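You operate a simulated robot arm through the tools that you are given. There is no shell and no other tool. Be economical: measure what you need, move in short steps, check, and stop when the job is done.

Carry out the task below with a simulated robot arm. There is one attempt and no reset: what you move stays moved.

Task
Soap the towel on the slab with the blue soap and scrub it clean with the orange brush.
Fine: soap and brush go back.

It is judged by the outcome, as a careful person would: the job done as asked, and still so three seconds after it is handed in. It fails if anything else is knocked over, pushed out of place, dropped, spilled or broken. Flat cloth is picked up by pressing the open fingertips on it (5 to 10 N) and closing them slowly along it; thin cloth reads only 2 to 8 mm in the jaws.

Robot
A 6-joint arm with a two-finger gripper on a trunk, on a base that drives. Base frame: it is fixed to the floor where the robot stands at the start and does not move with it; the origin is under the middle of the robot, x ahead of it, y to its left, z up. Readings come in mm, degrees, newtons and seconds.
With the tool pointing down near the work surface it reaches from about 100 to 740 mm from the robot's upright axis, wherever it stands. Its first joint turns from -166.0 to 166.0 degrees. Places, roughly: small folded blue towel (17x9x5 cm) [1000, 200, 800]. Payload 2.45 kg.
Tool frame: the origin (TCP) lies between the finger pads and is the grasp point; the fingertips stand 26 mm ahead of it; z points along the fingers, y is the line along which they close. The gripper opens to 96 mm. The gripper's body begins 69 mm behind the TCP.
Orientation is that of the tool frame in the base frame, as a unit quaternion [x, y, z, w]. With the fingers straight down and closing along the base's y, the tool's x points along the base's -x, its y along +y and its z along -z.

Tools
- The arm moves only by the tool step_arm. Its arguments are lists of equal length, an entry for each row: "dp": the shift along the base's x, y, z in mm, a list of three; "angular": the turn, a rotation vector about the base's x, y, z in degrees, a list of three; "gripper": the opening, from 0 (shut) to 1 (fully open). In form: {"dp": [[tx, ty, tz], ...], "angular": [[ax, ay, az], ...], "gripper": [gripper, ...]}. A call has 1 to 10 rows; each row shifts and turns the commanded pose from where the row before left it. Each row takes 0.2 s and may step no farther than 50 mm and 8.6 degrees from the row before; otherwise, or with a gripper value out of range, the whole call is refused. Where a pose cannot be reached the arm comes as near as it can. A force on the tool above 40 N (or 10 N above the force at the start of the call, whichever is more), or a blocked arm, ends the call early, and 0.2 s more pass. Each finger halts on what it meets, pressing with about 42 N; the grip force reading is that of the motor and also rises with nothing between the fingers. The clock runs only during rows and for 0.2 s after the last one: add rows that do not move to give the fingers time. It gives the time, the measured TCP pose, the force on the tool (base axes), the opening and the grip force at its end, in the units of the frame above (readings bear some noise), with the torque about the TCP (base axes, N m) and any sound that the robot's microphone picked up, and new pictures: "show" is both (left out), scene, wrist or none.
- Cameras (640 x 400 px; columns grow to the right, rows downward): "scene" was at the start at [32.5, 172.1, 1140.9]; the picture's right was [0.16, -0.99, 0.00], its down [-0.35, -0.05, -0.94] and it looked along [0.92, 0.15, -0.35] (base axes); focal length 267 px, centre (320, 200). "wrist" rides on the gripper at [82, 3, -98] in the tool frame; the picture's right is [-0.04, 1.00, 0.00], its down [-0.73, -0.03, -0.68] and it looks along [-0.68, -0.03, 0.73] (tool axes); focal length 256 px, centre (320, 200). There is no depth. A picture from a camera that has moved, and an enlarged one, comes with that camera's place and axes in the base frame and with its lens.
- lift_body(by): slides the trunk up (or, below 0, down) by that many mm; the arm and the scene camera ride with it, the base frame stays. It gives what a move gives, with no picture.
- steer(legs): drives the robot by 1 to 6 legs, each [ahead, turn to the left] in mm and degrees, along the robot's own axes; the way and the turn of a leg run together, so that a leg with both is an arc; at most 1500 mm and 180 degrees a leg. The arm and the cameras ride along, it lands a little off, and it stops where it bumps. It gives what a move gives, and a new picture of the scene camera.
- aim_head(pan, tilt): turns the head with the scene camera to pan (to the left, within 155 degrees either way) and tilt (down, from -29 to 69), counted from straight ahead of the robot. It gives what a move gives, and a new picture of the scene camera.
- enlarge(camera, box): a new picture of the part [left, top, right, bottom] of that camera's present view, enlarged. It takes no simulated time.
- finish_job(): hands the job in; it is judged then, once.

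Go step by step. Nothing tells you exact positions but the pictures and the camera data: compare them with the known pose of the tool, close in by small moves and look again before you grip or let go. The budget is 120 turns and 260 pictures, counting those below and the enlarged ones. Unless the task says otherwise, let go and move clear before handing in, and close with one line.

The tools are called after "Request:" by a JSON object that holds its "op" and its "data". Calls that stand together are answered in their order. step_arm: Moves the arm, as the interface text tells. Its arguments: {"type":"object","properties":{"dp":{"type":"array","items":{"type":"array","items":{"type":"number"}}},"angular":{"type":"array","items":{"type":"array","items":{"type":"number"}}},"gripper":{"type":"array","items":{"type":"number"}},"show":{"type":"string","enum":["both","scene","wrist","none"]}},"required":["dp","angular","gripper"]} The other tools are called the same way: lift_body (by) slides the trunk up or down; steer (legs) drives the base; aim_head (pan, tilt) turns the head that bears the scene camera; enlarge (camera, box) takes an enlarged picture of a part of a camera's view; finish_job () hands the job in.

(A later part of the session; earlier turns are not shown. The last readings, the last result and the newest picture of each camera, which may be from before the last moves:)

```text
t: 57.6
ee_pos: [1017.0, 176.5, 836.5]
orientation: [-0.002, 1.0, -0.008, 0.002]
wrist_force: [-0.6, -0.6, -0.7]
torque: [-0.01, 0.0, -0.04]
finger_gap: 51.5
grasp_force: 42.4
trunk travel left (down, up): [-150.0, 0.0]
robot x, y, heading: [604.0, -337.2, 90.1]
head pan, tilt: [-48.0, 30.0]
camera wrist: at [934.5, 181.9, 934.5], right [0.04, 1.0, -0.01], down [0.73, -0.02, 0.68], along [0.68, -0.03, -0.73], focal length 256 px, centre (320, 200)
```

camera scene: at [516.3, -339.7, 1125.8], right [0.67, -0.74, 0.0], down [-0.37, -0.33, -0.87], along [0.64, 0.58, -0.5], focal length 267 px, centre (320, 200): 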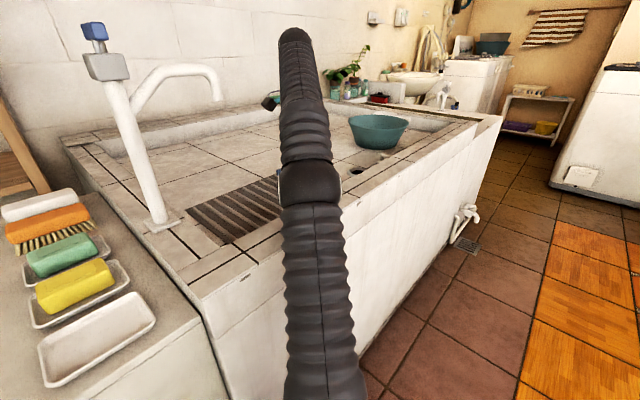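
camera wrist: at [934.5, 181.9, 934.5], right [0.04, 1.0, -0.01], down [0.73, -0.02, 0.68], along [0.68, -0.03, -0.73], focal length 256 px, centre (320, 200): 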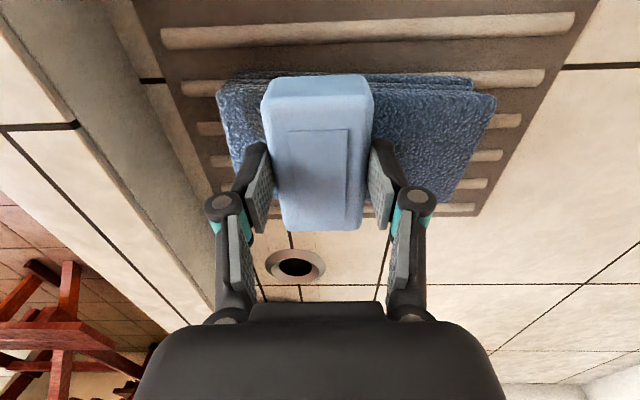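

The force is starting to ease, so the soap is touching soft cloth. I'll press a little more.

Request:
{"op": "step_arm", "data": {"dp": [[0, 0, -3], [0, 0, -3], [0, 0, 0]], "angular": [[0, 0, 0], [0, 0, 0], [0, 0, 0]], "gripper": [0.45, 0.45, 0.45], "show": "none"}}

Request:
{"op": "step_arm", "data": {"dp": [[0, 0, -2], [0, 0, -2], [0, 0, 0]], "angular": [[0, 0, 0], [0, 0, 0], [0, 0, 0]], "gripper": [0.45, 0.45, 0.45], "show": "wrist"}}

```text
t: 58.4
ee_pos: [1017.2, 176.5, 831.2]
orientation: [-0.003, 1.0, -0.007, 0.004]
wrist_force: [-0.2, -0.8, 11.0]
torque: [0.13, -0.06, 0.0]
finger_gap: 51.5
grasp_force: 42.3
trunk travel left (down, up): [-150.0, 0.0]
robot x, y, heading: [603.9, -340.6, 89.8]
head pan, tilt: [-48.0, 30.0]
```

```text
t: 59.2
ee_pos: [1017.6, 176.3, 828.8]
orientation: [-0.002, 1.0, -0.007, 0.004]
wrist_force: [-0.7, 1.0, 11.9]
torque: [0.13, 0.01, 0.0]
finger_gap: 51.5
grasp_force: 42.0
trunk travel left (down, up): [-150.0, 0.0]
robot x, y, heading: [605.9, -341.3, 90.1]
head pan, tilt: [-48.0, 30.0]
camera wrist: at [934.2, 181.4, 925.3], right [0.04, 1.0, -0.01], down [0.73, -0.02, 0.68], along [0.68, -0.03, -0.73], focal length 256 px, centre (320, 200)
```

wrist: 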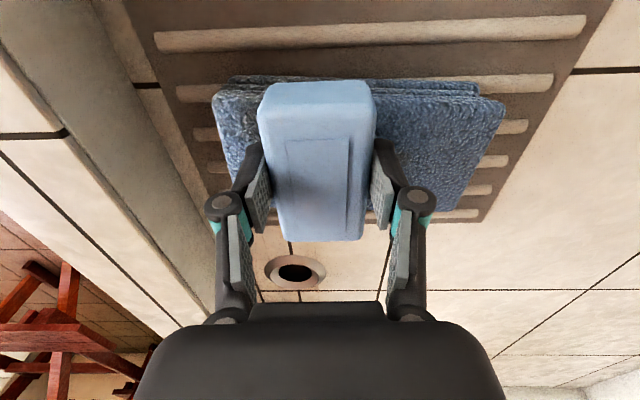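

The soap is pressing at about 12 N and slipped slightly up in the jaws. I'll ease off a touch and make a first short rubbing stroke.

Request:
{"op": "step_arm", "data": {"dp": [[0, 0, 2], [0, 10, 0], [0, 10, 0], [0, 10, 0], [0, -10, 0], [0, -10, 0], [0, -10, 0], [0, -10, 0], [0, -10, 0], [0, 0, 0]], "angular": [[0, 0, 0], [0, 0, 0], [0, 0, 0], [0, 0, 0], [0, 0, 0], [0, 0, 0], [0, 0, 0], [0, 0, 0], [0, 0, 0], [0, 0, 0]], "gripper": [0.45, 0.45, 0.45, 0.45, 0.45, 0.45, 0.45, 0.45, 0.45, 0.45], "show": "wrist"}}

```text
t: 61.4
ee_pos: [1018.4, 156.9, 829.1]
orientation: [-0.002, 1.0, -0.007, 0.004]
wrist_force: [0.9, -0.4, -2.3]
torque: [0.02, 0.02, 0.02]
finger_gap: 51.5
grasp_force: 42.3
trunk travel left (down, up): [-150.0, 0.0]
robot x, y, heading: [604.3, -338.1, 89.7]
head pan, tilt: [-48.0, 30.0]
camera wrist: at [934.9, 162.0, 926.6], right [0.04, 1.0, -0.01], down [0.73, -0.02, 0.68], along [0.68, -0.03, -0.73], focal length 256 px, centre (320, 200)
```

wrist: 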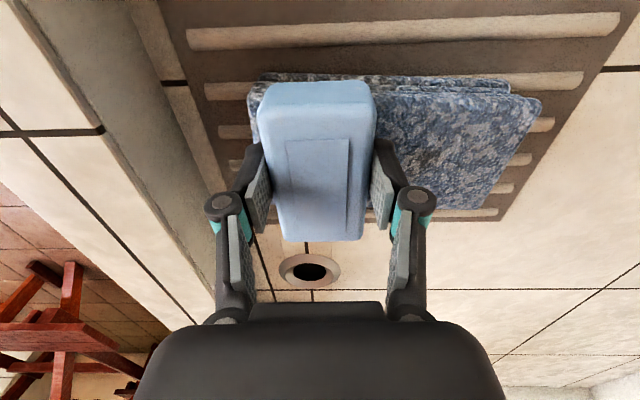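

Foam is appearing on the towel, and it hasn't slid. I'll press slightly lower and rub over the full length.

Request:
{"op": "step_arm", "data": {"dp": [[0, -8, -3], [0, 0, -2], [0, 15, 0], [0, 15, 0], [0, 15, 0], [0, 15, 0], [0, 15, 0], [0, 15, 0], [0, -15, 0], [0, -15, 0]], "angular": [[0, 0, 0], [0, 0, 0], [0, 0, 0], [0, 0, 0], [0, 0, 0], [0, 0, 0], [0, 0, 0], [0, 0, 0], [0, 0, 0], [0, 0, 0]], "gripper": [0.45, 0.45, 0.45, 0.45, 0.45, 0.45, 0.45, 0.45, 0.45, 0.45], "show": "wrist"}}

```text
t: 63.6
ee_pos: [1018.7, 208.8, 824.3]
orientation: [-0.002, 1.0, -0.008, 0.003]
wrist_force: [-1.0, 0.4, -2.0]
torque: [-0.03, 0.0, 0.0]
finger_gap: 51.6
grasp_force: 42.2
trunk travel left (down, up): [-150.0, 0.0]
robot x, y, heading: [607.5, -340.1, 90.0]
head pan, tilt: [-48.0, 30.0]
camera wrist: at [935.0, 213.7, 921.1], right [0.04, 1.0, -0.02], down [0.73, -0.01, 0.68], along [0.68, -0.04, -0.73], focal length 256 px, centre (320, 200)
```

wrist: 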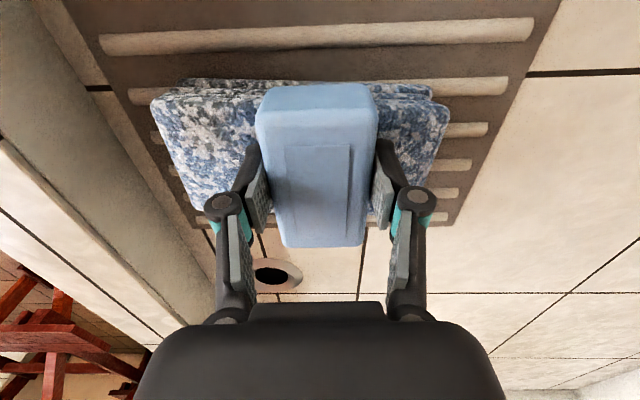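

Coverage is growing. A couple more strokes with light pressure should finish the soaping.

Request:
{"op": "step_arm", "data": {"dp": [[0, 0, -3], [0, 15, 0], [0, 15, 0], [0, -15, 0], [0, -15, 0], [0, -15, 0], [0, -15, 0], [0, -15, 0], [0, -15, 0], [0, 0, 0]], "angular": [[0, 0, 0], [0, 0, 0], [0, 0, 0], [0, 0, 0], [0, 0, 0], [0, 0, 0], [0, 0, 0], [0, 0, 0], [0, 0, 0], [0, 0, 0]], "gripper": [0.45, 0.45, 0.45, 0.45, 0.45, 0.45, 0.45, 0.45, 0.45, 0.45], "show": "none"}}

Request:
{"op": "step_arm", "data": {"dp": [[0, 0, -2], [0, 15, 0], [0, 15, 0], [0, 15, 0], [0, 15, 0], [0, 15, 0], [0, 15, 0], [0, -15, 0], [0, -15, 0], [0, -15, 0]], "angular": [[0, 0, 0], [0, 0, 0], [0, 0, 0], [0, 0, 0], [0, 0, 0], [0, 0, 0], [0, 0, 0], [0, 0, 0], [0, 0, 0], [0, 0, 0]], "gripper": [0.45, 0.45, 0.45, 0.45, 0.45, 0.45, 0.45, 0.45, 0.45, 0.45], "show": "wrist"}}

```text
t: 65.8
ee_pos: [1017.9, 148.9, 821.4]
orientation: [-0.002, 1.0, -0.007, 0.004]
wrist_force: [-0.3, 0.3, -2.5]
torque: [0.01, 0.0, 0.0]
finger_gap: 51.1
grasp_force: 41.8
trunk travel left (down, up): [-150.0, 0.0]
robot x, y, heading: [606.4, -340.5, 89.9]
head pan, tilt: [-48.0, 30.0]
```

```text
t: 68.0
ee_pos: [1016.8, 194.5, 819.9]
orientation: [-0.002, 1.0, -0.006, 0.004]
wrist_force: [-0.8, -0.9, 4.8]
torque: [0.13, 0.11, -0.04]
finger_gap: 51.2
grasp_force: 41.8
trunk travel left (down, up): [-150.0, 0.0]
robot x, y, heading: [603.2, -344.2, 90.1]
head pan, tilt: [-48.0, 30.0]
camera wrist: at [934.4, 198.1, 917.4], right [0.04, 1.0, -0.01], down [0.73, -0.02, 0.68], along [0.68, -0.03, -0.73], focal length 256 px, centre (320, 200)
```

wrist: 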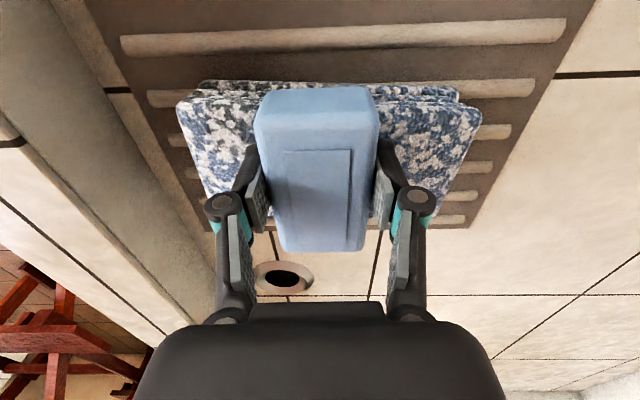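

The towel looks well lathered. I'll do two more strokes, then lift clear and check.

Request:
{"op": "step_arm", "data": {"dp": [[0, -15, 0], [0, -15, 0], [0, -15, 0], [0, 15, 0], [0, 15, 0], [0, 15, 0], [0, 15, 0], [0, 15, 0], [0, 15, 0], [0, 0, 0]], "angular": [[0, 0, 0], [0, 0, 0], [0, 0, 0], [0, 0, 0], [0, 0, 0], [0, 0, 0], [0, 0, 0], [0, 0, 0], [0, 0, 0], [0, 0, 0]], "gripper": [0.45, 0.45, 0.45, 0.45, 0.45, 0.45, 0.45, 0.45, 0.45, 0.45], "show": "none"}}

Request:
{"op": "step_arm", "data": {"dp": [[0, -10, 5], [0, -20, 25], [-30, -20, 25], [-40, -20, 10], [-45, -10, 0], [-45, -10, 0]], "angular": [[0, 0, 0], [0, 0, 0], [0, 0, 0], [0, 0, 0], [0, 0, 0], [0, 0, 0]], "gripper": [0.45, 0.45, 0.45, 0.45, 0.45, 0.45], "show": "wrist"}}

```text
t: 70.2
ee_pos: [1017.9, 238.3, 820.3]
orientation: [-0.002, 1.0, -0.006, 0.003]
wrist_force: [0.6, -1.3, 8.1]
torque: [0.03, 0.01, 0.0]
finger_gap: 51.4
grasp_force: 42.0
trunk travel left (down, up): [-150.0, 0.0]
robot x, y, heading: [610.1, -341.2, 90.0]
head pan, tilt: [-48.0, 30.0]
```

```text
t: 71.6
ee_pos: [858.2, 149.4, 885.7]
orientation: [-0.002, 1.0, -0.008, 0.004]
wrist_force: [-0.2, 0.2, -2.2]
torque: [-0.02, 0.08, -0.03]
finger_gap: 51.1
grasp_force: 42.5
trunk travel left (down, up): [-150.0, 0.0]
robot x, y, heading: [603.1, -338.0, 90.0]
head pan, tilt: [-48.0, 30.0]
camera wrist: at [774.4, 153.8, 981.2], right [0.04, 1.0, -0.01], down [0.73, -0.02, 0.68], along [0.68, -0.04, -0.73], focal length 256 px, centre (320, 200)
```

wrist: 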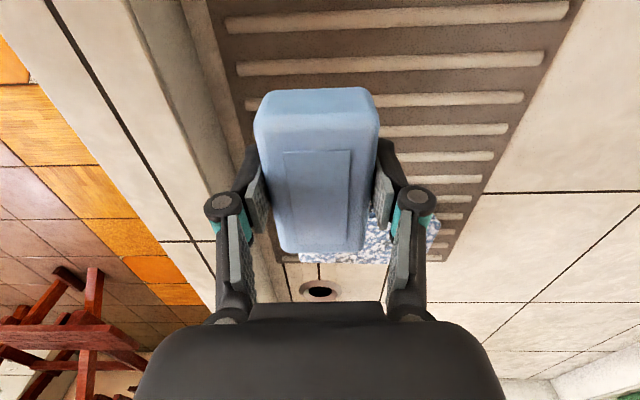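

The soaping is done and I'm still holding the soap. I'll carry it back above its dish the way I came.

Request:
{"op": "step_arm", "data": {"dp": [[-35, -30, 15], [-35, -30, 15], [-38, -28, 5], [-45, -5, 0], [-45, 0, 0], [-45, 0, 0], [-45, 0, 0], [-45, 0, 0], [-43, 0, 0], [-7, 0, 0]], "angular": [[0, 0, 0], [0, 0, 0], [0, 0, 0], [0, 0, 0], [0, 0, 0], [0, 0, 0], [0, 0, 0], [0, 0, 0], [0, 0, 0], [0, 0, 0]], "gripper": [0.45, 0.45, 0.45, 0.45, 0.45, 0.45, 0.45, 0.45, 0.45, 0.45], "show": "none"}}

Request:
{"op": "aim_head", "data": {"pan": -30, "tilt": 35}}

Request:
{"op": "step_arm", "data": {"dp": [[0, 0, -30], [0, 0, -30], [0, 0, -15], [0, 0, 0]], "angular": [[0, 0, 0], [0, 0, 0], [0, 0, 0], [0, 0, 0]], "gripper": [0.45, 0.45, 0.45, 0.45]}}

```text
t: 73.8
ee_pos: [474.2, 56.3, 919.7]
orientation: [-0.003, 1.0, -0.008, 0.003]
wrist_force: [1.3, -0.1, -1.9]
torque: [0.06, 0.02, -0.01]
finger_gap: 51.2
grasp_force: 42.5
trunk travel left (down, up): [-150.0, 0.0]
robot x, y, heading: [605.1, -343.4, 90.0]
head pan, tilt: [-48.0, 30.0]
```

```text
t: 74.6
ee_pos: [474.3, 57.0, 919.4]
orientation: [-0.003, 1.0, -0.007, 0.003]
wrist_force: [-0.7, 0.5, -1.6]
torque: [0.01, 0.02, 0.02]
finger_gap: 51.3
grasp_force: 41.6
trunk travel left (down, up): [-150.0, 0.0]
robot x, y, heading: [607.9, -337.5, 90.0]
head pan, tilt: [-30.0, 35.0]
camera scene: at [492.9, -324.1, 1118.0], right [0.86, -0.5, 0.0], down [-0.29, -0.5, -0.82], along [0.41, 0.71, -0.57], focal length 267 px, centre (320, 200)
```

scene: 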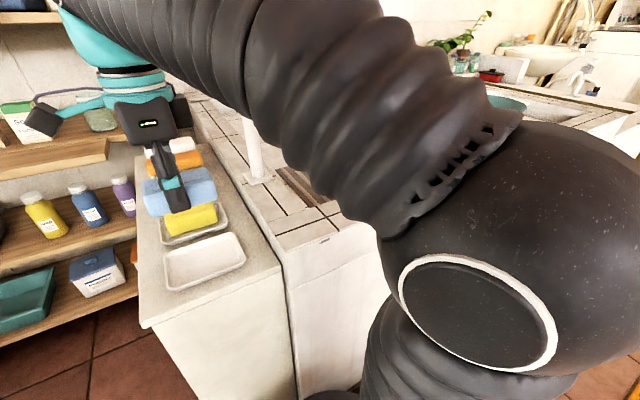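

```text
t: 75.6
ee_pos: [475.0, 55.5, 844.6]
orientation: [-0.003, 1.0, -0.007, 0.003]
wrist_force: [0.2, 0.3, -1.9]
torque: [0.04, 0.01, 0.01]
finger_gap: 51.2
grasp_force: 42.2
trunk travel left (down, up): [-150.0, 0.0]
robot x, y, heading: [605.0, -341.2, 90.1]
head pan, tilt: [-30.0, 35.0]
camera scene: at [492.8, -324.0, 1118.0], right [0.87, -0.5, 0.0], down [-0.29, -0.5, -0.82], along [0.41, 0.71, -0.57], focal length 267 px, centre (320, 200)
camera wrist: at [391.2, 60.5, 942.0], right [0.04, 1.0, -0.01], down [0.73, -0.02, 0.68], along [0.68, -0.03, -0.73], focal length 256 px, centre (320, 200)
```

scene: 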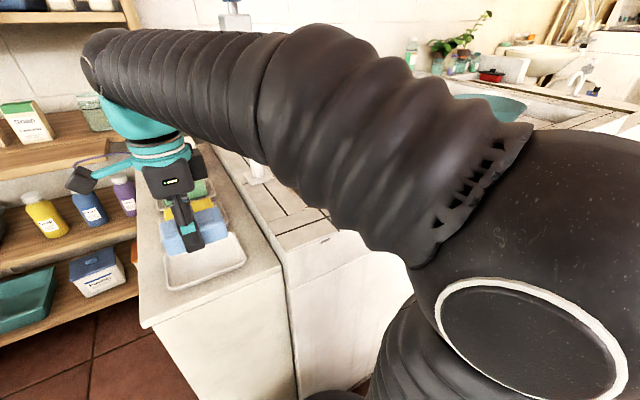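
wrist: 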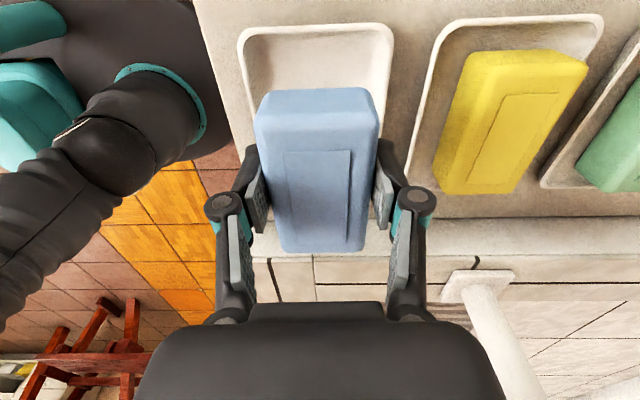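

The soap is aligned above its dish. I'll lower it until it touches.

Request:
{"op": "step_arm", "data": {"dp": [[0, 0, -20], [0, 0, -12], [0, 0, -3], [0, 0, 0]], "angular": [[0, 0, 0], [0, 0, 0], [0, 0, 0], [0, 0, 0]], "gripper": [0.45, 0.45, 0.45, 0.45], "show": "none"}}

Request:
{"op": "step_arm", "data": {"dp": [[0, 0, -3], [0, 0, 0]], "angular": [[0, 0, 0], [0, 0, 0]], "gripper": [0.45, 0.45], "show": "wrist"}}

```text
t: 76.6
ee_pos: [474.4, 55.9, 810.3]
orientation: [-0.002, 1.0, -0.007, 0.003]
wrist_force: [0.3, 0.4, -2.6]
torque: [-0.03, 0.01, -0.06]
finger_gap: 51.2
grasp_force: 41.5
trunk travel left (down, up): [-150.0, 0.0]
robot x, y, heading: [608.6, -343.4, 90.0]
head pan, tilt: [-30.0, 35.0]
```

```text
t: 77.2
ee_pos: [474.1, 55.9, 807.3]
orientation: [-0.002, 1.0, -0.007, 0.003]
wrist_force: [-0.7, -0.2, -2.1]
torque: [0.01, 0.0, -0.01]
finger_gap: 51.3
grasp_force: 42.4
trunk travel left (down, up): [-150.0, 0.0]
robot x, y, heading: [603.5, -340.3, 89.8]
head pan, tilt: [-30.0, 35.0]
camera wrist: at [391.2, 60.5, 904.1], right [0.04, 1.0, -0.01], down [0.73, -0.02, 0.68], along [0.68, -0.03, -0.73], focal length 256 px, centre (320, 200)
```

wrist: 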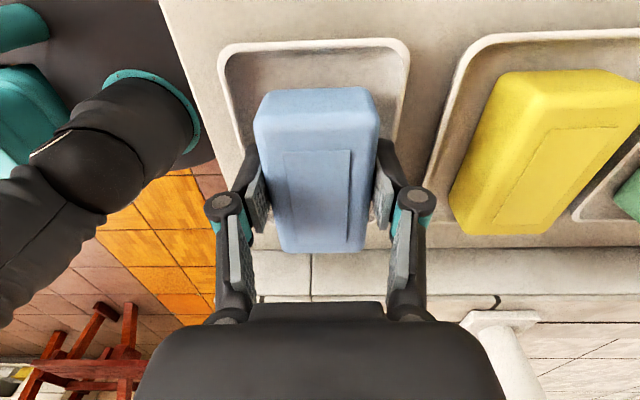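

No contact yet, so I'll continue in 3 mm steps.

Request:
{"op": "step_arm", "data": {"dp": [[0, 0, -3], [0, 0, 0]], "angular": [[0, 0, 0], [0, 0, 0]], "gripper": [0.45, 0.45], "show": "none"}}

Request:
{"op": "step_arm", "data": {"dp": [[0, 0, -2], [0, 0, 0]], "angular": [[0, 0, 0], [0, 0, 0]], "gripper": [0.45, 0.45], "show": "none"}}

Request:
{"op": "step_arm", "data": {"dp": [[0, 0, -2], [0, 0, 0]], "angular": [[0, 0, 0], [0, 0, 0]], "gripper": [0.45, 0.45], "show": "scene"}}

Request:
{"op": "enlarge", "data": {"camera": "scene", "box": [140, 180, 280, 300]}}

```text
t: 77.8
ee_pos: [474.8, 55.5, 804.4]
orientation: [-0.002, 1.0, -0.007, 0.004]
wrist_force: [0.2, -0.3, -1.6]
torque: [-0.03, 0.0, 0.01]
finger_gap: 51.2
grasp_force: 42.3
trunk travel left (down, up): [-150.0, 0.0]
robot x, y, heading: [606.3, -337.4, 90.1]
head pan, tilt: [-30.0, 35.0]
```

```text
t: 78.4
ee_pos: [473.6, 55.9, 802.2]
orientation: [-0.002, 1.0, -0.008, 0.004]
wrist_force: [0.1, -0.1, -1.3]
torque: [-0.01, 0.01, 0.0]
finger_gap: 51.1
grasp_force: 42.0
trunk travel left (down, up): [-150.0, 0.0]
robot x, y, heading: [601.3, -340.1, 89.9]
head pan, tilt: [-30.0, 35.0]
```

```text
t: 79.0
ee_pos: [473.9, 55.9, 800.1]
orientation: [-0.002, 1.0, -0.007, 0.004]
wrist_force: [-0.5, 0.1, -2.1]
torque: [0.03, 0.02, 0.01]
finger_gap: 51.4
grasp_force: 41.4
trunk travel left (down, up): [-150.0, 0.0]
robot x, y, heading: [603.3, -338.9, 89.9]
head pan, tilt: [-30.0, 35.0]
camera scene: at [492.8, -324.0, 1118.0], right [0.87, -0.5, 0.0], down [-0.29, -0.5, -0.82], along [0.41, 0.71, -0.57], focal length 267 px, centre (320, 200)
```

scene: 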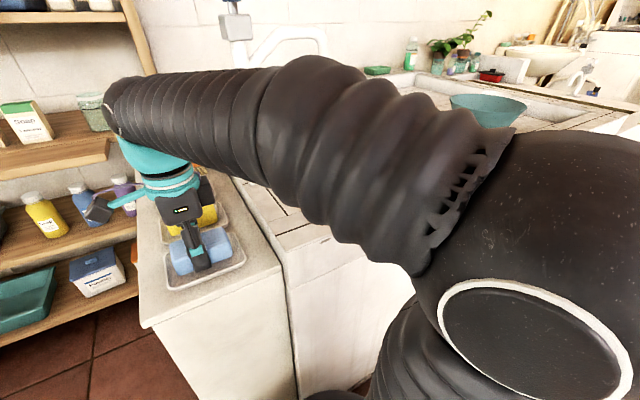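

```text
3.33 times, centred on (210, 240) of scene
camera zoom: at [492.8, -324.0, 1118.0], right [0.87, -0.5, 0.0], down [-0.29, -0.5, -0.82], along [0.41, 0.71, -0.57], focal length 890 px, centre (687, 67)
```

zoom: 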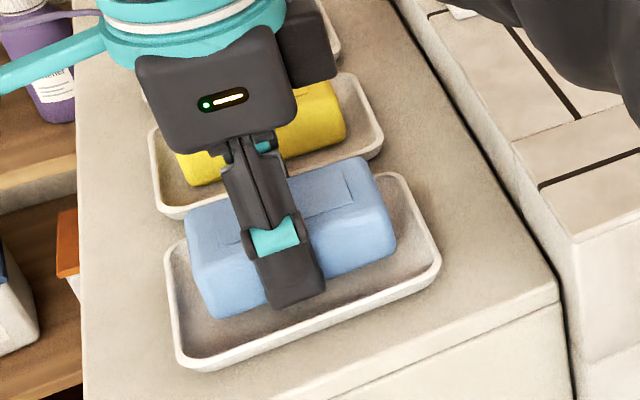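

It's close, so I'll take two more small steps.

Request:
{"op": "step_arm", "data": {"dp": [[0, 0, -1.5], [0, 0, 0]], "angular": [[0, 0, 0], [0, 0, 0]], "gripper": [0.45, 0.45], "show": "none"}}

Request:
{"op": "step_arm", "data": {"dp": [[0, 0, -1.5], [0, 0, 0]], "angular": [[0, 0, 0], [0, 0, 0]], "gripper": [0.45, 0.45], "show": "none"}}

```text
t: 79.6
ee_pos: [474.1, 55.8, 798.3]
orientation: [-0.002, 1.0, -0.007, 0.003]
wrist_force: [-0.5, 0.0, -2.1]
torque: [0.02, 0.06, -0.01]
finger_gap: 51.0
grasp_force: 42.0
trunk travel left (down, up): [-150.0, 0.0]
robot x, y, heading: [607.6, -340.1, 89.9]
head pan, tilt: [-30.0, 35.0]
```

```text
t: 80.2
ee_pos: [475.0, 56.0, 797.5]
orientation: [-0.003, 1.0, -0.007, 0.003]
wrist_force: [-0.4, 0.1, -1.7]
torque: [0.0, 0.02, 0.02]
finger_gap: 51.2
grasp_force: 42.0
trunk travel left (down, up): [-150.0, 0.0]
robot x, y, heading: [606.3, -338.5, 90.0]
head pan, tilt: [-30.0, 35.0]
```

Still free, so I'll go a little further.

Request:
{"op": "step_arm", "data": {"dp": [[0, 0, -1.5], [0, 0, 0]], "angular": [[0, 0, 0], [0, 0, 0]], "gripper": [0.45, 0.45], "show": "none"}}

Request:
{"op": "step_arm", "data": {"dp": [[0, 0, -1.5], [0, 0, 0]], "angular": [[0, 0, 0], [0, 0, 0]], "gripper": [0.45, 0.45], "show": "wrist"}}

Request:
{"op": "enlarge", "data": {"camera": "scene", "box": [140, 180, 280, 300]}}

```text
t: 80.8
ee_pos: [474.4, 55.8, 795.3]
orientation: [-0.002, 1.0, -0.007, 0.004]
wrist_force: [0.9, -0.2, -2.8]
torque: [-0.01, 0.02, -0.01]
finger_gap: 51.4
grasp_force: 41.9
trunk travel left (down, up): [-150.0, 0.0]
robot x, y, heading: [604.8, -340.6, 90.0]
head pan, tilt: [-30.0, 35.0]
```

```text
t: 81.4
ee_pos: [474.1, 55.6, 795.2]
orientation: [-0.002, 1.0, -0.006, 0.003]
wrist_force: [-1.1, 1.5, 11.7]
torque: [0.04, 0.14, 0.02]
finger_gap: 51.3
grasp_force: 42.3
trunk travel left (down, up): [-150.0, 0.0]
robot x, y, heading: [603.5, -339.1, 89.8]
head pan, tilt: [-30.0, 35.0]
camera wrist: at [391.4, 60.1, 892.0], right [0.04, 1.0, -0.01], down [0.73, -0.02, 0.68], along [0.68, -0.03, -0.73], focal length 256 px, centre (320, 200)
```

wrist: 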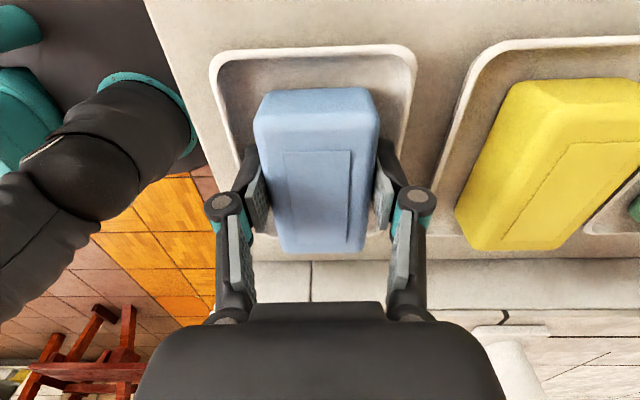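

```text
3.33 times, centred on (210, 240) of scene
camera zoom: at [492.9, -324.4, 1118.2], right [0.87, -0.5, 0.0], down [-0.29, -0.5, -0.82], along [0.41, 0.71, -0.57], focal length 890 px, centre (687, 67)
```

zoom: 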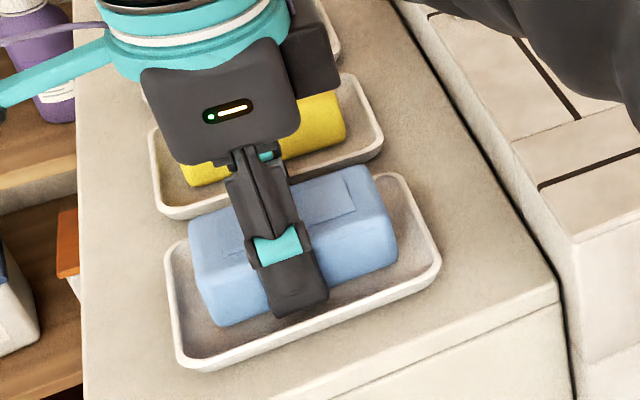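

The soap is resting in the dish. I'll open just a little, so the fingers stay clear of the rim, and lift away.

Request:
{"op": "step_arm", "data": {"dp": [[0, 0, 1], [0, 0, 0], [0, 0, 0], [0, 0, 10], [0, 0, 20], [0, 0, 40], [0, 0, 40], [0, 0, 0]], "angular": [[0, 0, 0], [0, 0, 0], [0, 0, 0], [0, 0, 0], [0, 0, 0], [0, 0, 0], [0, 0, 0], [0, 0, 0]], "gripper": [0.6, 0.62, 0.62, 0.62, 0.62, 0.62, 0.9, 1]}}

```text
t: 83.2
ee_pos: [474.5, 56.0, 903.9]
orientation: [-0.002, 1.0, -0.008, 0.003]
wrist_force: [0.2, -0.2, -0.4]
torque: [0.03, -0.01, -0.03]
finger_gap: 96.0
grasp_force: 0.0
trunk travel left (down, up): [-150.0, 0.0]
robot x, y, heading: [605.2, -339.6, 89.8]
head pan, tilt: [-30.0, 35.0]
camera scene: at [492.8, -324.1, 1118.0], right [0.87, -0.5, 0.0], down [-0.29, -0.5, -0.82], along [0.41, 0.71, -0.57], focal length 267 px, centre (320, 200)
camera wrist: at [392.0, 61.4, 1001.0], right [0.04, 1.0, -0.01], down [0.73, -0.02, 0.68], along [0.68, -0.03, -0.73], focal length 256 px, centre (320, 200)
```

scene: 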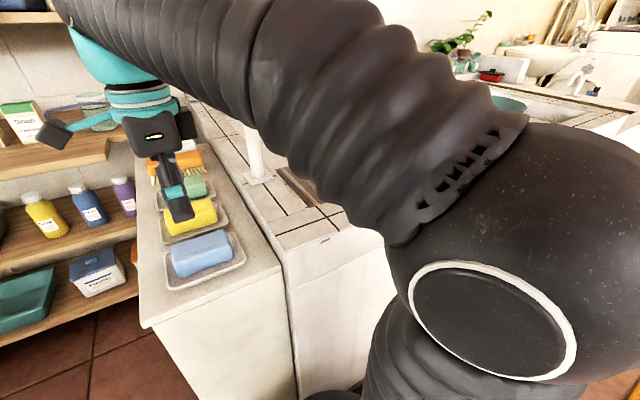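
wrist: 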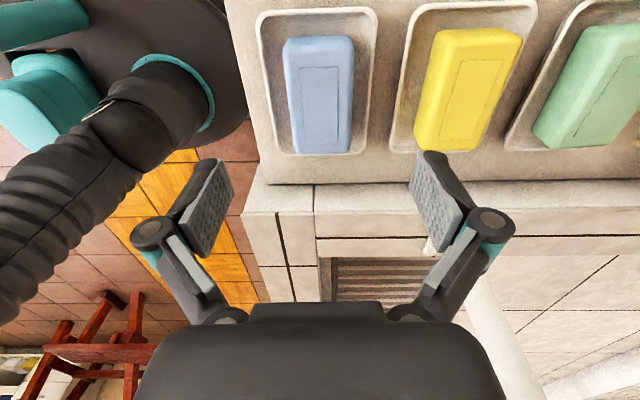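

The soap is back in its dish. The brush is beyond reach from here, so I'll raise the arm and drive back round to the starting place in front of the shelf.

Request:
{"op": "step_arm", "data": {"dp": [[0, -10, 40], [0, -10, 40]], "angular": [[0, 0, 0], [0, 0, 0]], "gripper": [1, 1], "show": "none"}}

Request:
{"op": "steer", "data": {"legs": [[-35, 0], [0, -90], [-340, 0], [0, -50], [-430, 0], [0, 50]]}}

Request:
{"op": "aim_head", "data": {"pan": 15, "tilt": 25}}

```text
t: 83.8
ee_pos: [474.4, 36.6, 984.2]
orientation: [-0.003, 1.0, -0.008, 0.003]
wrist_force: [0.0, 0.5, 0.2]
torque: [0.0, -0.01, 0.03]
finger_gap: 96.3
grasp_force: 0.2
trunk travel left (down, up): [-150.0, 0.0]
robot x, y, heading: [605.4, -344.8, 89.7]
head pan, tilt: [-30.0, 35.0]
```

```text
t: 97.1
ee_pos: [368.4, 84.8, 983.5]
orientation: [0.712, 0.702, -0.009, -0.002]
wrist_force: [-0.7, 0.1, 0.0]
torque: [0.0, -0.03, 0.0]
finger_gap: 96.1
grasp_force: 0.0
trunk travel left (down, up): [-150.0, 0.0]
robot x, y, heading: [-11.3, -37.3, -1.1]
head pan, tilt: [-30.0, 35.0]
camera scene: at [8.7, 74.1, 1118.0], right [-0.52, -0.86, 0.0], down [-0.49, 0.3, -0.82], along [0.7, -0.42, -0.57], focal length 267 px, centre (320, 200)
```

scene: 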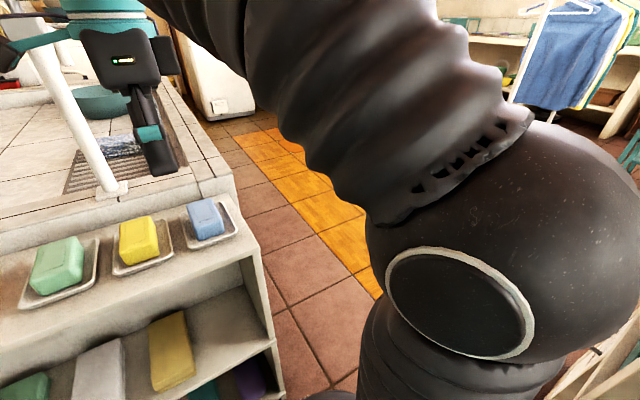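

```text
t: 98.2
ee_pos: [369.1, 85.1, 984.2]
orientation: [0.711, 0.703, -0.007, -0.002]
wrist_force: [-0.2, -0.2, -0.3]
torque: [0.01, -0.02, 0.01]
finger_gap: 96.3
grasp_force: 0.1
trunk travel left (down, up): [-150.0, 0.0]
robot x, y, heading: [-9.0, -37.5, -1.4]
head pan, tilt: [15.0, 25.0]
camera scene: at [22.8, 141.6, 1133.7], right [0.24, -0.97, 0.0], down [-0.41, -0.1, -0.91], along [0.88, 0.22, -0.42], focal length 267 px, centre (320, 200)
```

scene: 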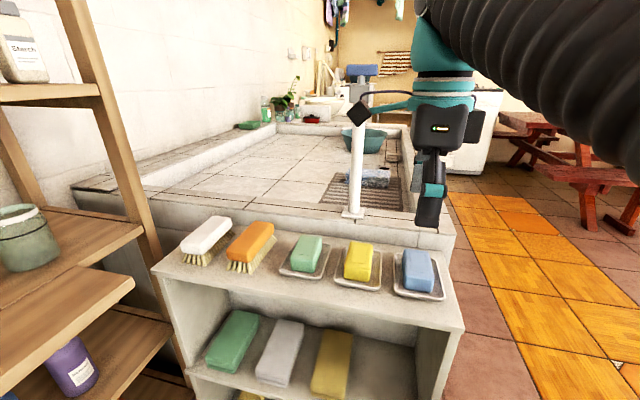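

I'm back in front of the shelf. I'll turn the fingers to close along y and move over the orange brush, near (464, 416).

Request:
{"op": "step_arm", "data": {"dp": [[9, 32, -3], [9, 32, -3], [9, 32, -3], [9, 32, -3], [9, 32, -3], [9, 32, -3], [9, 32, -3], [9, 32, -3], [9, 32, -3], [9, 32, -3]], "angular": [[0, 0, 8.3], [0, 0, 8.3], [0, 0, 8.3], [0, 0, 8.3], [0, 0, 8.3], [0, 0, 8.3], [0, 0, 8.3], [0, 0, 8.3], [0, 0, 8.3], [0, 0, 8.3]], "gripper": [1, 1, 1, 1, 1, 1, 1, 1, 1, 1], "show": "none"}}

Request:
{"op": "step_arm", "data": {"dp": [[0, 8, -20], [0, 0, -20], [0, 0, 0]], "angular": [[0, 0, 8.2], [0, 0, 0], [0, 0, 0]], "gripper": [1, 1, 1]}}

```text
t: 100.4
ee_pos: [443.2, 390.4, 924.2]
orientation: [0.066, 0.998, -0.006, 0.004]
wrist_force: [-0.6, -0.4, -0.3]
torque: [0.03, -0.04, 0.01]
finger_gap: 96.0
grasp_force: 0.0
out of reach, approached as far as the arm can: row 8, 9, 10
trunk travel left (down, up): [-150.0, 0.0]
robot x, y, heading: [-9.8, -38.8, -0.9]
head pan, tilt: [15.0, 25.0]
```

```text
t: 101.2
ee_pos: [445.4, 398.2, 883.8]
orientation: [-0.003, 1.0, -0.006, 0.004]
wrist_force: [-0.3, -0.8, 0.2]
torque: [0.01, 0.0, 0.01]
finger_gap: 96.2
grasp_force: 0.1
trunk travel left (down, up): [-150.0, 0.0]
robot x, y, heading: [-9.4, -37.7, -1.3]
head pan, tilt: [15.0, 25.0]
camera scene: at [22.9, 141.8, 1133.7], right [0.24, -0.97, 0.0], down [-0.41, -0.1, -0.91], along [0.88, 0.22, -0.42], focal length 267 px, centre (320, 200)
camera wrist: at [361.8, 402.5, 980.3], right [0.03, 1.0, -0.01], down [0.73, -0.01, 0.68], along [0.68, -0.03, -0.73], focal length 256 px, centre (320, 200)
```

scene: 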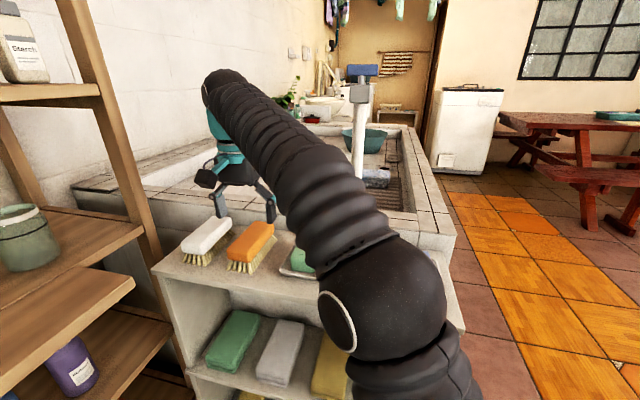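
wrist: 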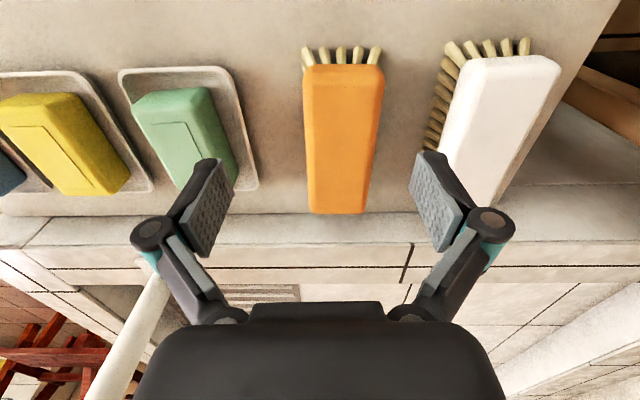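

The orange brush spans x 411–547, centred near (479, 414), with its top near z 798. I'll align and lower to just above it.

Request:
{"op": "step_arm", "data": {"dp": [[10, 8, -20], [12, 8, -15], [12, 0, -10], [0, 0, 0]], "angular": [[0, 0, 0], [0, 0, 0], [0, 0, 0], [0, 0, 0]], "gripper": [1, 1, 0.9, 0.9]}}

Request:
{"op": "enlarge", "data": {"camera": "scene", "box": [170, 170, 310, 290]}}

```text
t: 102.2
ee_pos: [478.7, 415.0, 838.6]
orientation: [-0.003, 1.0, -0.008, 0.004]
wrist_force: [-0.8, 0.3, -0.5]
torque: [0.0, 0.02, 0.01]
finger_gap: 86.5
grasp_force: 0.1
trunk travel left (down, up): [-150.0, 0.0]
robot x, y, heading: [-12.1, -39.0, -1.0]
head pan, tilt: [15.0, 25.0]
camera scene: at [22.9, 141.9, 1133.7], right [0.24, -0.97, 0.0], down [-0.41, -0.1, -0.91], along [0.88, 0.22, -0.42], focal length 267 px, centre (320, 200)
camera wrist: at [395.8, 418.4, 935.2], right [0.03, 1.0, -0.01], down [0.73, -0.01, 0.68], along [0.68, -0.03, -0.73], focal length 256 px, centre (320, 200)
```

scene: 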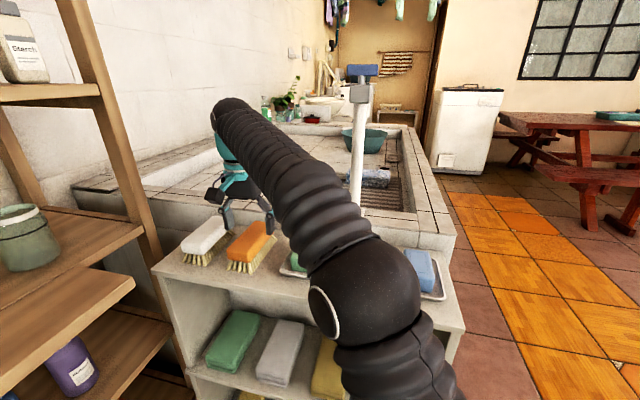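
wrist: 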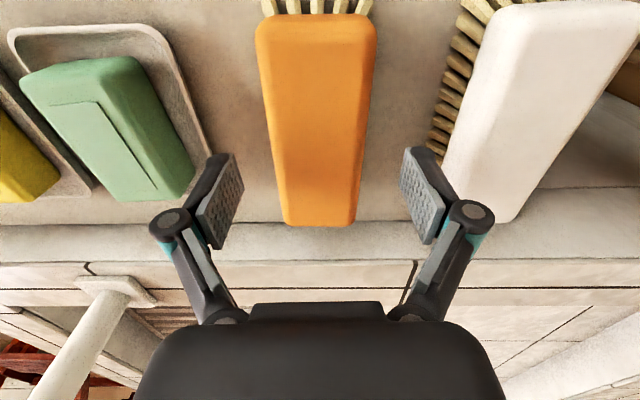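

```text
3.33 times, centred on (240, 230) of scene
camera zoom: at [22.9, 141.9, 1133.7], right [0.24, -0.97, 0.0], down [-0.41, -0.1, -0.91], along [0.88, 0.22, -0.42], focal length 890 px, centre (587, 100)
```

zoom: 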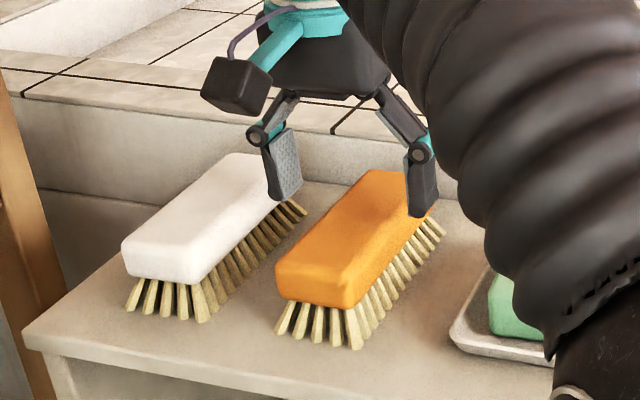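

The fingers are centred over the brush. I'll lower so the pads hold the wooden body, then close.

Request:
{"op": "step_arm", "data": {"dp": [[2, 0, -12], [0, 0, -10], [0, 0, -7], [0, 0, 0], [0, 0, 0], [0, 0, 0], [0, 0, 0], [0, 0, 0]], "angular": [[0, 0, 0], [0, 0, 0], [0, 0, 0], [0, 0, 0], [0, 0, 0], [0, 0, 0], [0, 0, 0], [0, 0, 0]], "gripper": [0.85, 0.8, 0.75, 0.65, 0.55, 0.45, 0.45, 0.45]}}

Request:
{"op": "enlarge", "data": {"camera": "scene", "box": [170, 170, 310, 290]}}

```text
t: 104.0
ee_pos: [481.4, 414.8, 809.2]
orientation: [-0.004, 1.0, -0.007, 0.004]
wrist_force: [0.9, 0.7, 3.4]
torque: [0.11, 0.05, -0.14]
finger_gap: 54.5
grasp_force: 41.8
trunk travel left (down, up): [-150.0, 0.0]
robot x, y, heading: [-10.4, -42.2, -1.2]
head pan, tilt: [15.0, 25.0]
camera scene: at [22.8, 141.7, 1133.8], right [0.24, -0.97, 0.0], down [-0.41, -0.1, -0.91], along [0.88, 0.22, -0.42], focal length 267 px, centre (320, 200)
camera wrist: at [397.5, 418.7, 906.1], right [0.03, 1.0, -0.01], down [0.73, -0.01, 0.68], along [0.68, -0.03, -0.73], focal length 256 px, centre (320, 200)
```

scene: 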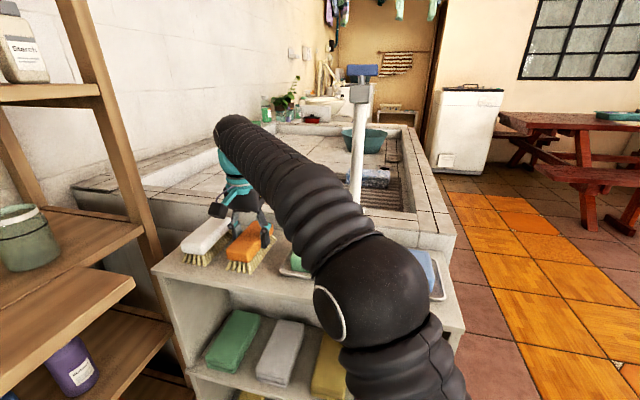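
wrist: 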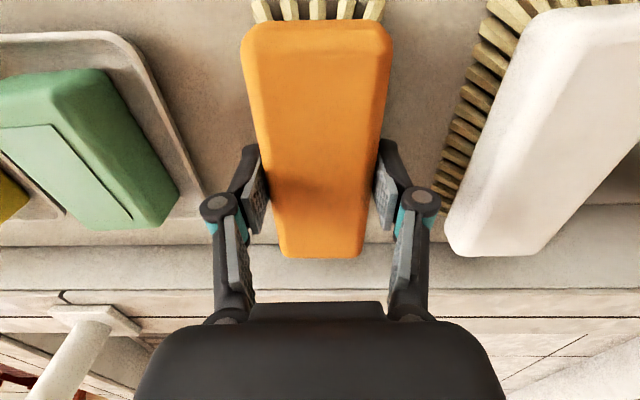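

```text
3.33 times, centred on (240, 230) of scene
camera zoom: at [22.8, 141.7, 1133.8], right [0.24, -0.97, 0.0], down [-0.41, -0.1, -0.91], along [0.88, 0.22, -0.42], focal length 890 px, centre (587, 100)
```

zoom: 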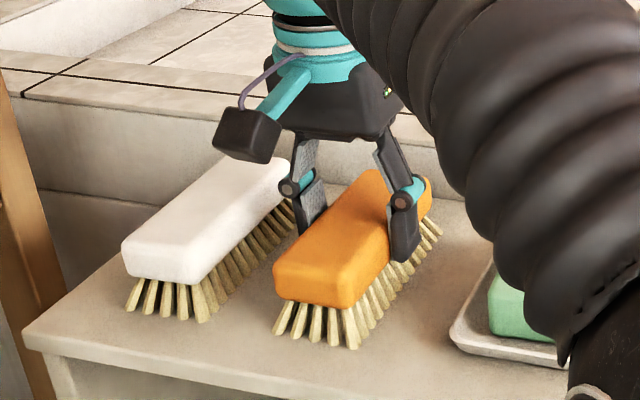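

The brush is held (54.5 mm on the body). I'll lift it, draw the arm in over clear space, and bring it back to the carrying position.

Request:
{"op": "step_arm", "data": {"dp": [[0, 0, 10], [0, 0, 20], [0, 0, 15], [-25, -5, 25], [-30, -10, 25], [-30, -15, 25], [-20, -35, 15], [0, -45, 10], [0, -45, 0], [0, -45, 0]], "angular": [[0, 0, 0], [0, 0, 0], [0, 0, 0], [0, 0, 0], [0, 0, 0], [0, 0, 0], [0, 0, 0], [0, 0, 0], [0, 0, 0], [0, 0, 0]], "gripper": [0.45, 0.45, 0.45, 0.45, 0.45, 0.45, 0.45, 0.45, 0.45, 0.45], "show": "both"}}

```text
t: 106.2
ee_pos: [376.2, 213.4, 953.6]
orientation: [-0.003, 1.0, -0.009, 0.002]
wrist_force: [1.5, 1.2, -2.0]
torque: [-0.07, 0.04, 0.02]
finger_gap: 54.5
grasp_force: 41.6
trunk travel left (down, up): [-150.0, 0.0]
robot x, y, heading: [-7.0, -37.5, -1.1]
head pan, tilt: [15.0, 25.0]
camera scene: at [23.0, 142.1, 1133.6], right [0.24, -0.97, 0.0], down [-0.41, -0.1, -0.91], along [0.88, 0.22, -0.42], focal length 267 px, centre (320, 200)
camera wrist: at [292.8, 218.1, 1051.4], right [0.03, 1.0, -0.02], down [0.73, -0.01, 0.68], along [0.68, -0.03, -0.73], focal length 256 px, centre (320, 200)
```

scene: 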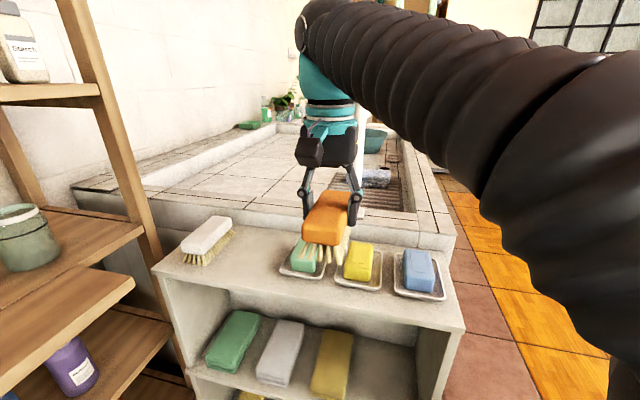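
wrist: 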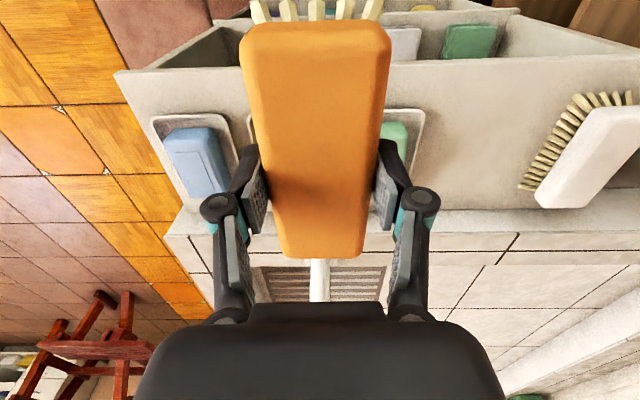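

I'm carrying the brush safely. I'll tuck it in a bit more and drive back to the slab's side, slightly further along this time for better reach.

Request:
{"op": "step_arm", "data": {"dp": [[0, -45, 10], [0, -45, 10], [0, -20, 10]], "angular": [[0, 0, 0], [0, 0, 0], [0, 0, 0]], "gripper": [0.45, 0.45, 0.45], "show": "none"}}

Request:
{"op": "steer", "data": {"legs": [[0, -49], [425, 0], [0, 50], [420, 0], [0, 90], [32, 0]]}}

Request:
{"op": "aim_head", "data": {"pan": -55, "tilt": 30}}

```text
t: 107.0
ee_pos: [376.5, 104.5, 984.6]
orientation: [-0.003, 1.0, -0.008, 0.002]
wrist_force: [0.4, -0.2, -1.5]
torque: [-0.05, 0.0, 0.07]
finger_gap: 54.3
grasp_force: 41.3
trunk travel left (down, up): [-150.0, 0.0]
robot x, y, heading: [-12.0, -39.3, -1.2]
head pan, tilt: [15.0, 25.0]
```

```text
t: 120.5
ee_pos: [526.1, 48.3, 983.8]
orientation: [0.719, -0.695, 0.003, -0.009]
wrist_force: [-0.2, -0.4, -1.0]
torque: [-0.03, -0.03, 0.0]
finger_gap: 54.2
grasp_force: 41.8
trunk travel left (down, up): [-150.0, 0.0]
robot x, y, heading: [686.1, -333.3, 90.2]
head pan, tilt: [15.0, 25.0]
camera scene: at [505.6, -305.0, 1133.7], right [0.97, 0.26, 0.0], down [0.11, -0.41, -0.91], along [-0.24, 0.87, -0.42], focal length 267 px, centre (320, 200)
```

scene: 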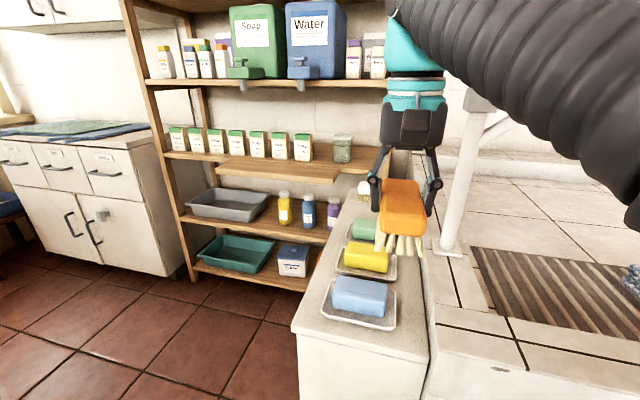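

```text
t: 121.9
ee_pos: [525.6, 49.2, 983.9]
orientation: [0.719, -0.695, 0.003, -0.008]
wrist_force: [-0.8, -0.1, -1.7]
torque: [0.01, -0.02, 0.01]
finger_gap: 54.0
grasp_force: 42.2
trunk travel left (down, up): [-150.0, 0.0]
robot x, y, heading: [687.4, -333.7, 89.8]
head pan, tilt: [-55.0, 30.0]
camera scene: at [603.6, -341.8, 1125.8], right [0.58, -0.82, 0.0], down [-0.41, -0.29, -0.87], along [0.71, 0.5, -0.5], focal length 267 px, centre (320, 200)
```

scene: 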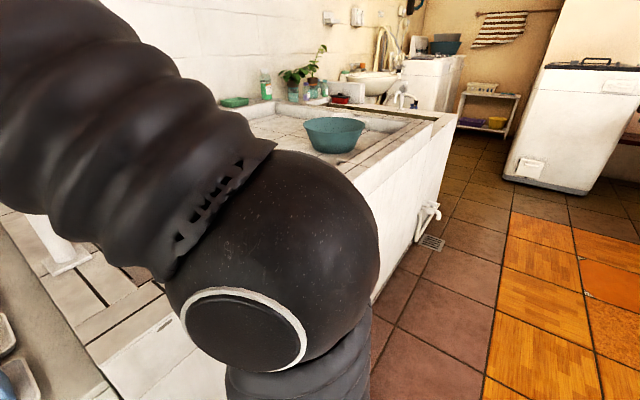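

The brush is still firmly held and I'm at (687, -334). I'll swing it over the slab, well clear of the post, to above the towel.

Request:
{"op": "step_arm", "data": {"dp": [[48, -5, 0], [48, -5, 0], [48, -5, 0], [48, -5, 0], [48, 0, 0], [48, 0, 0], [45, 15, -10], [40, 25, -10], [40, 25, -10], [40, 25, -10]], "angular": [[0, 0, 0], [0, 0, 0], [0, 0, 0], [0, 0, 0], [0, 0, 0], [0, 0, 0], [0, 0, 0], [0, 0, 0], [0, 0, 0], [0, 0, 0]], "gripper": [0.45, 0.45, 0.45, 0.45, 0.45, 0.45, 0.45, 0.45, 0.45, 0.45], "show": "both"}}

```text
t: 124.1
ee_pos: [979.9, 117.4, 945.6]
orientation: [0.718, -0.696, 0.003, -0.007]
wrist_force: [-0.4, -0.3, -0.7]
torque: [0.01, -0.01, -0.02]
finger_gap: 54.2
grasp_force: 42.2
trunk travel left (down, up): [-150.0, 0.0]
robot x, y, heading: [689.4, -332.5, 90.3]
head pan, tilt: [-55.0, 30.0]
camera scene: at [603.5, -342.2, 1125.7], right [0.58, -0.82, 0.0], down [-0.41, -0.29, -0.87], along [0.71, 0.5, -0.5], focal length 267 px, centre (320, 200)
camera wrist: at [975.9, 35.4, 1041.6], right [-1.0, 0.01, -0.02], down [-0.01, 0.73, 0.69], along [0.02, 0.69, -0.73], focal length 256 px, centre (320, 200)
```

scene: 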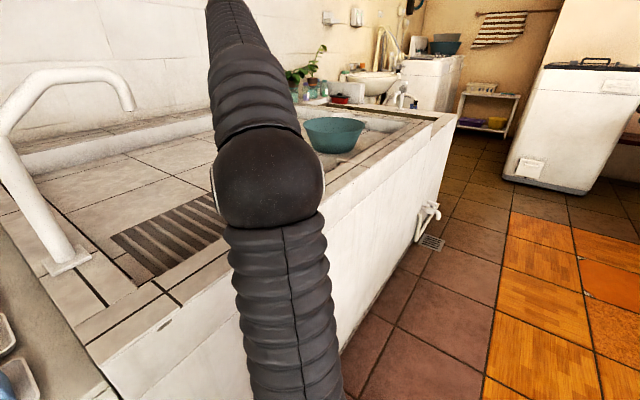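
wrist: 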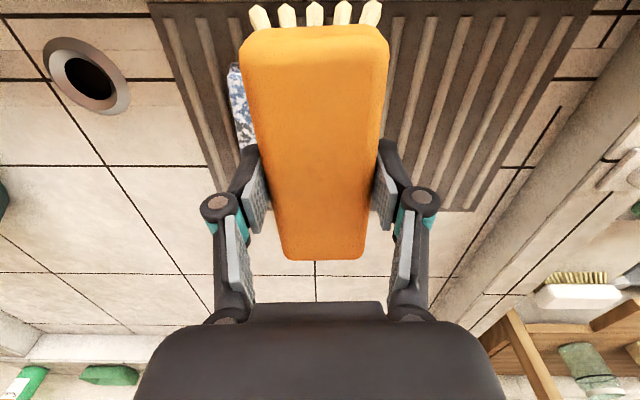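

I can see the towel's edge beside the brush. I'll move over its middle and lower a bit.

Request:
{"op": "step_arm", "data": {"dp": [[20, 33, -15], [18, 33, -15], [0, 0, -20], [0, 0, 0]], "angular": [[0, 0, 0], [0, 0, 0], [0, 0, 0], [0, 0, 0]], "gripper": [0.45, 0.45, 0.45, 0.45], "show": "wrist"}}

```text
t: 125.1
ee_pos: [1017.1, 185.1, 895.2]
orientation: [0.719, -0.695, 0.003, -0.008]
wrist_force: [-1.0, 0.4, -1.2]
torque: [0.01, 0.03, 0.0]
finger_gap: 54.2
grasp_force: 41.8
trunk travel left (down, up): [-150.0, 0.0]
robot x, y, heading: [688.6, -331.5, 90.2]
head pan, tilt: [-55.0, 30.0]
camera wrist: at [1013.9, 101.9, 991.4], right [-1.0, 0.01, -0.01], down [-0.01, 0.73, 0.68], along [0.01, 0.68, -0.73], focal length 256 px, centre (320, 200)
```

wrist: 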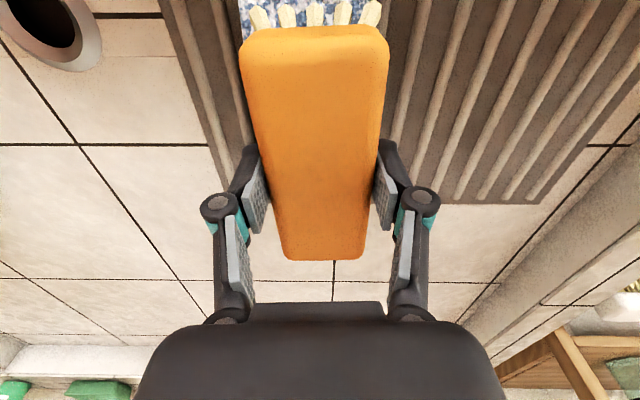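

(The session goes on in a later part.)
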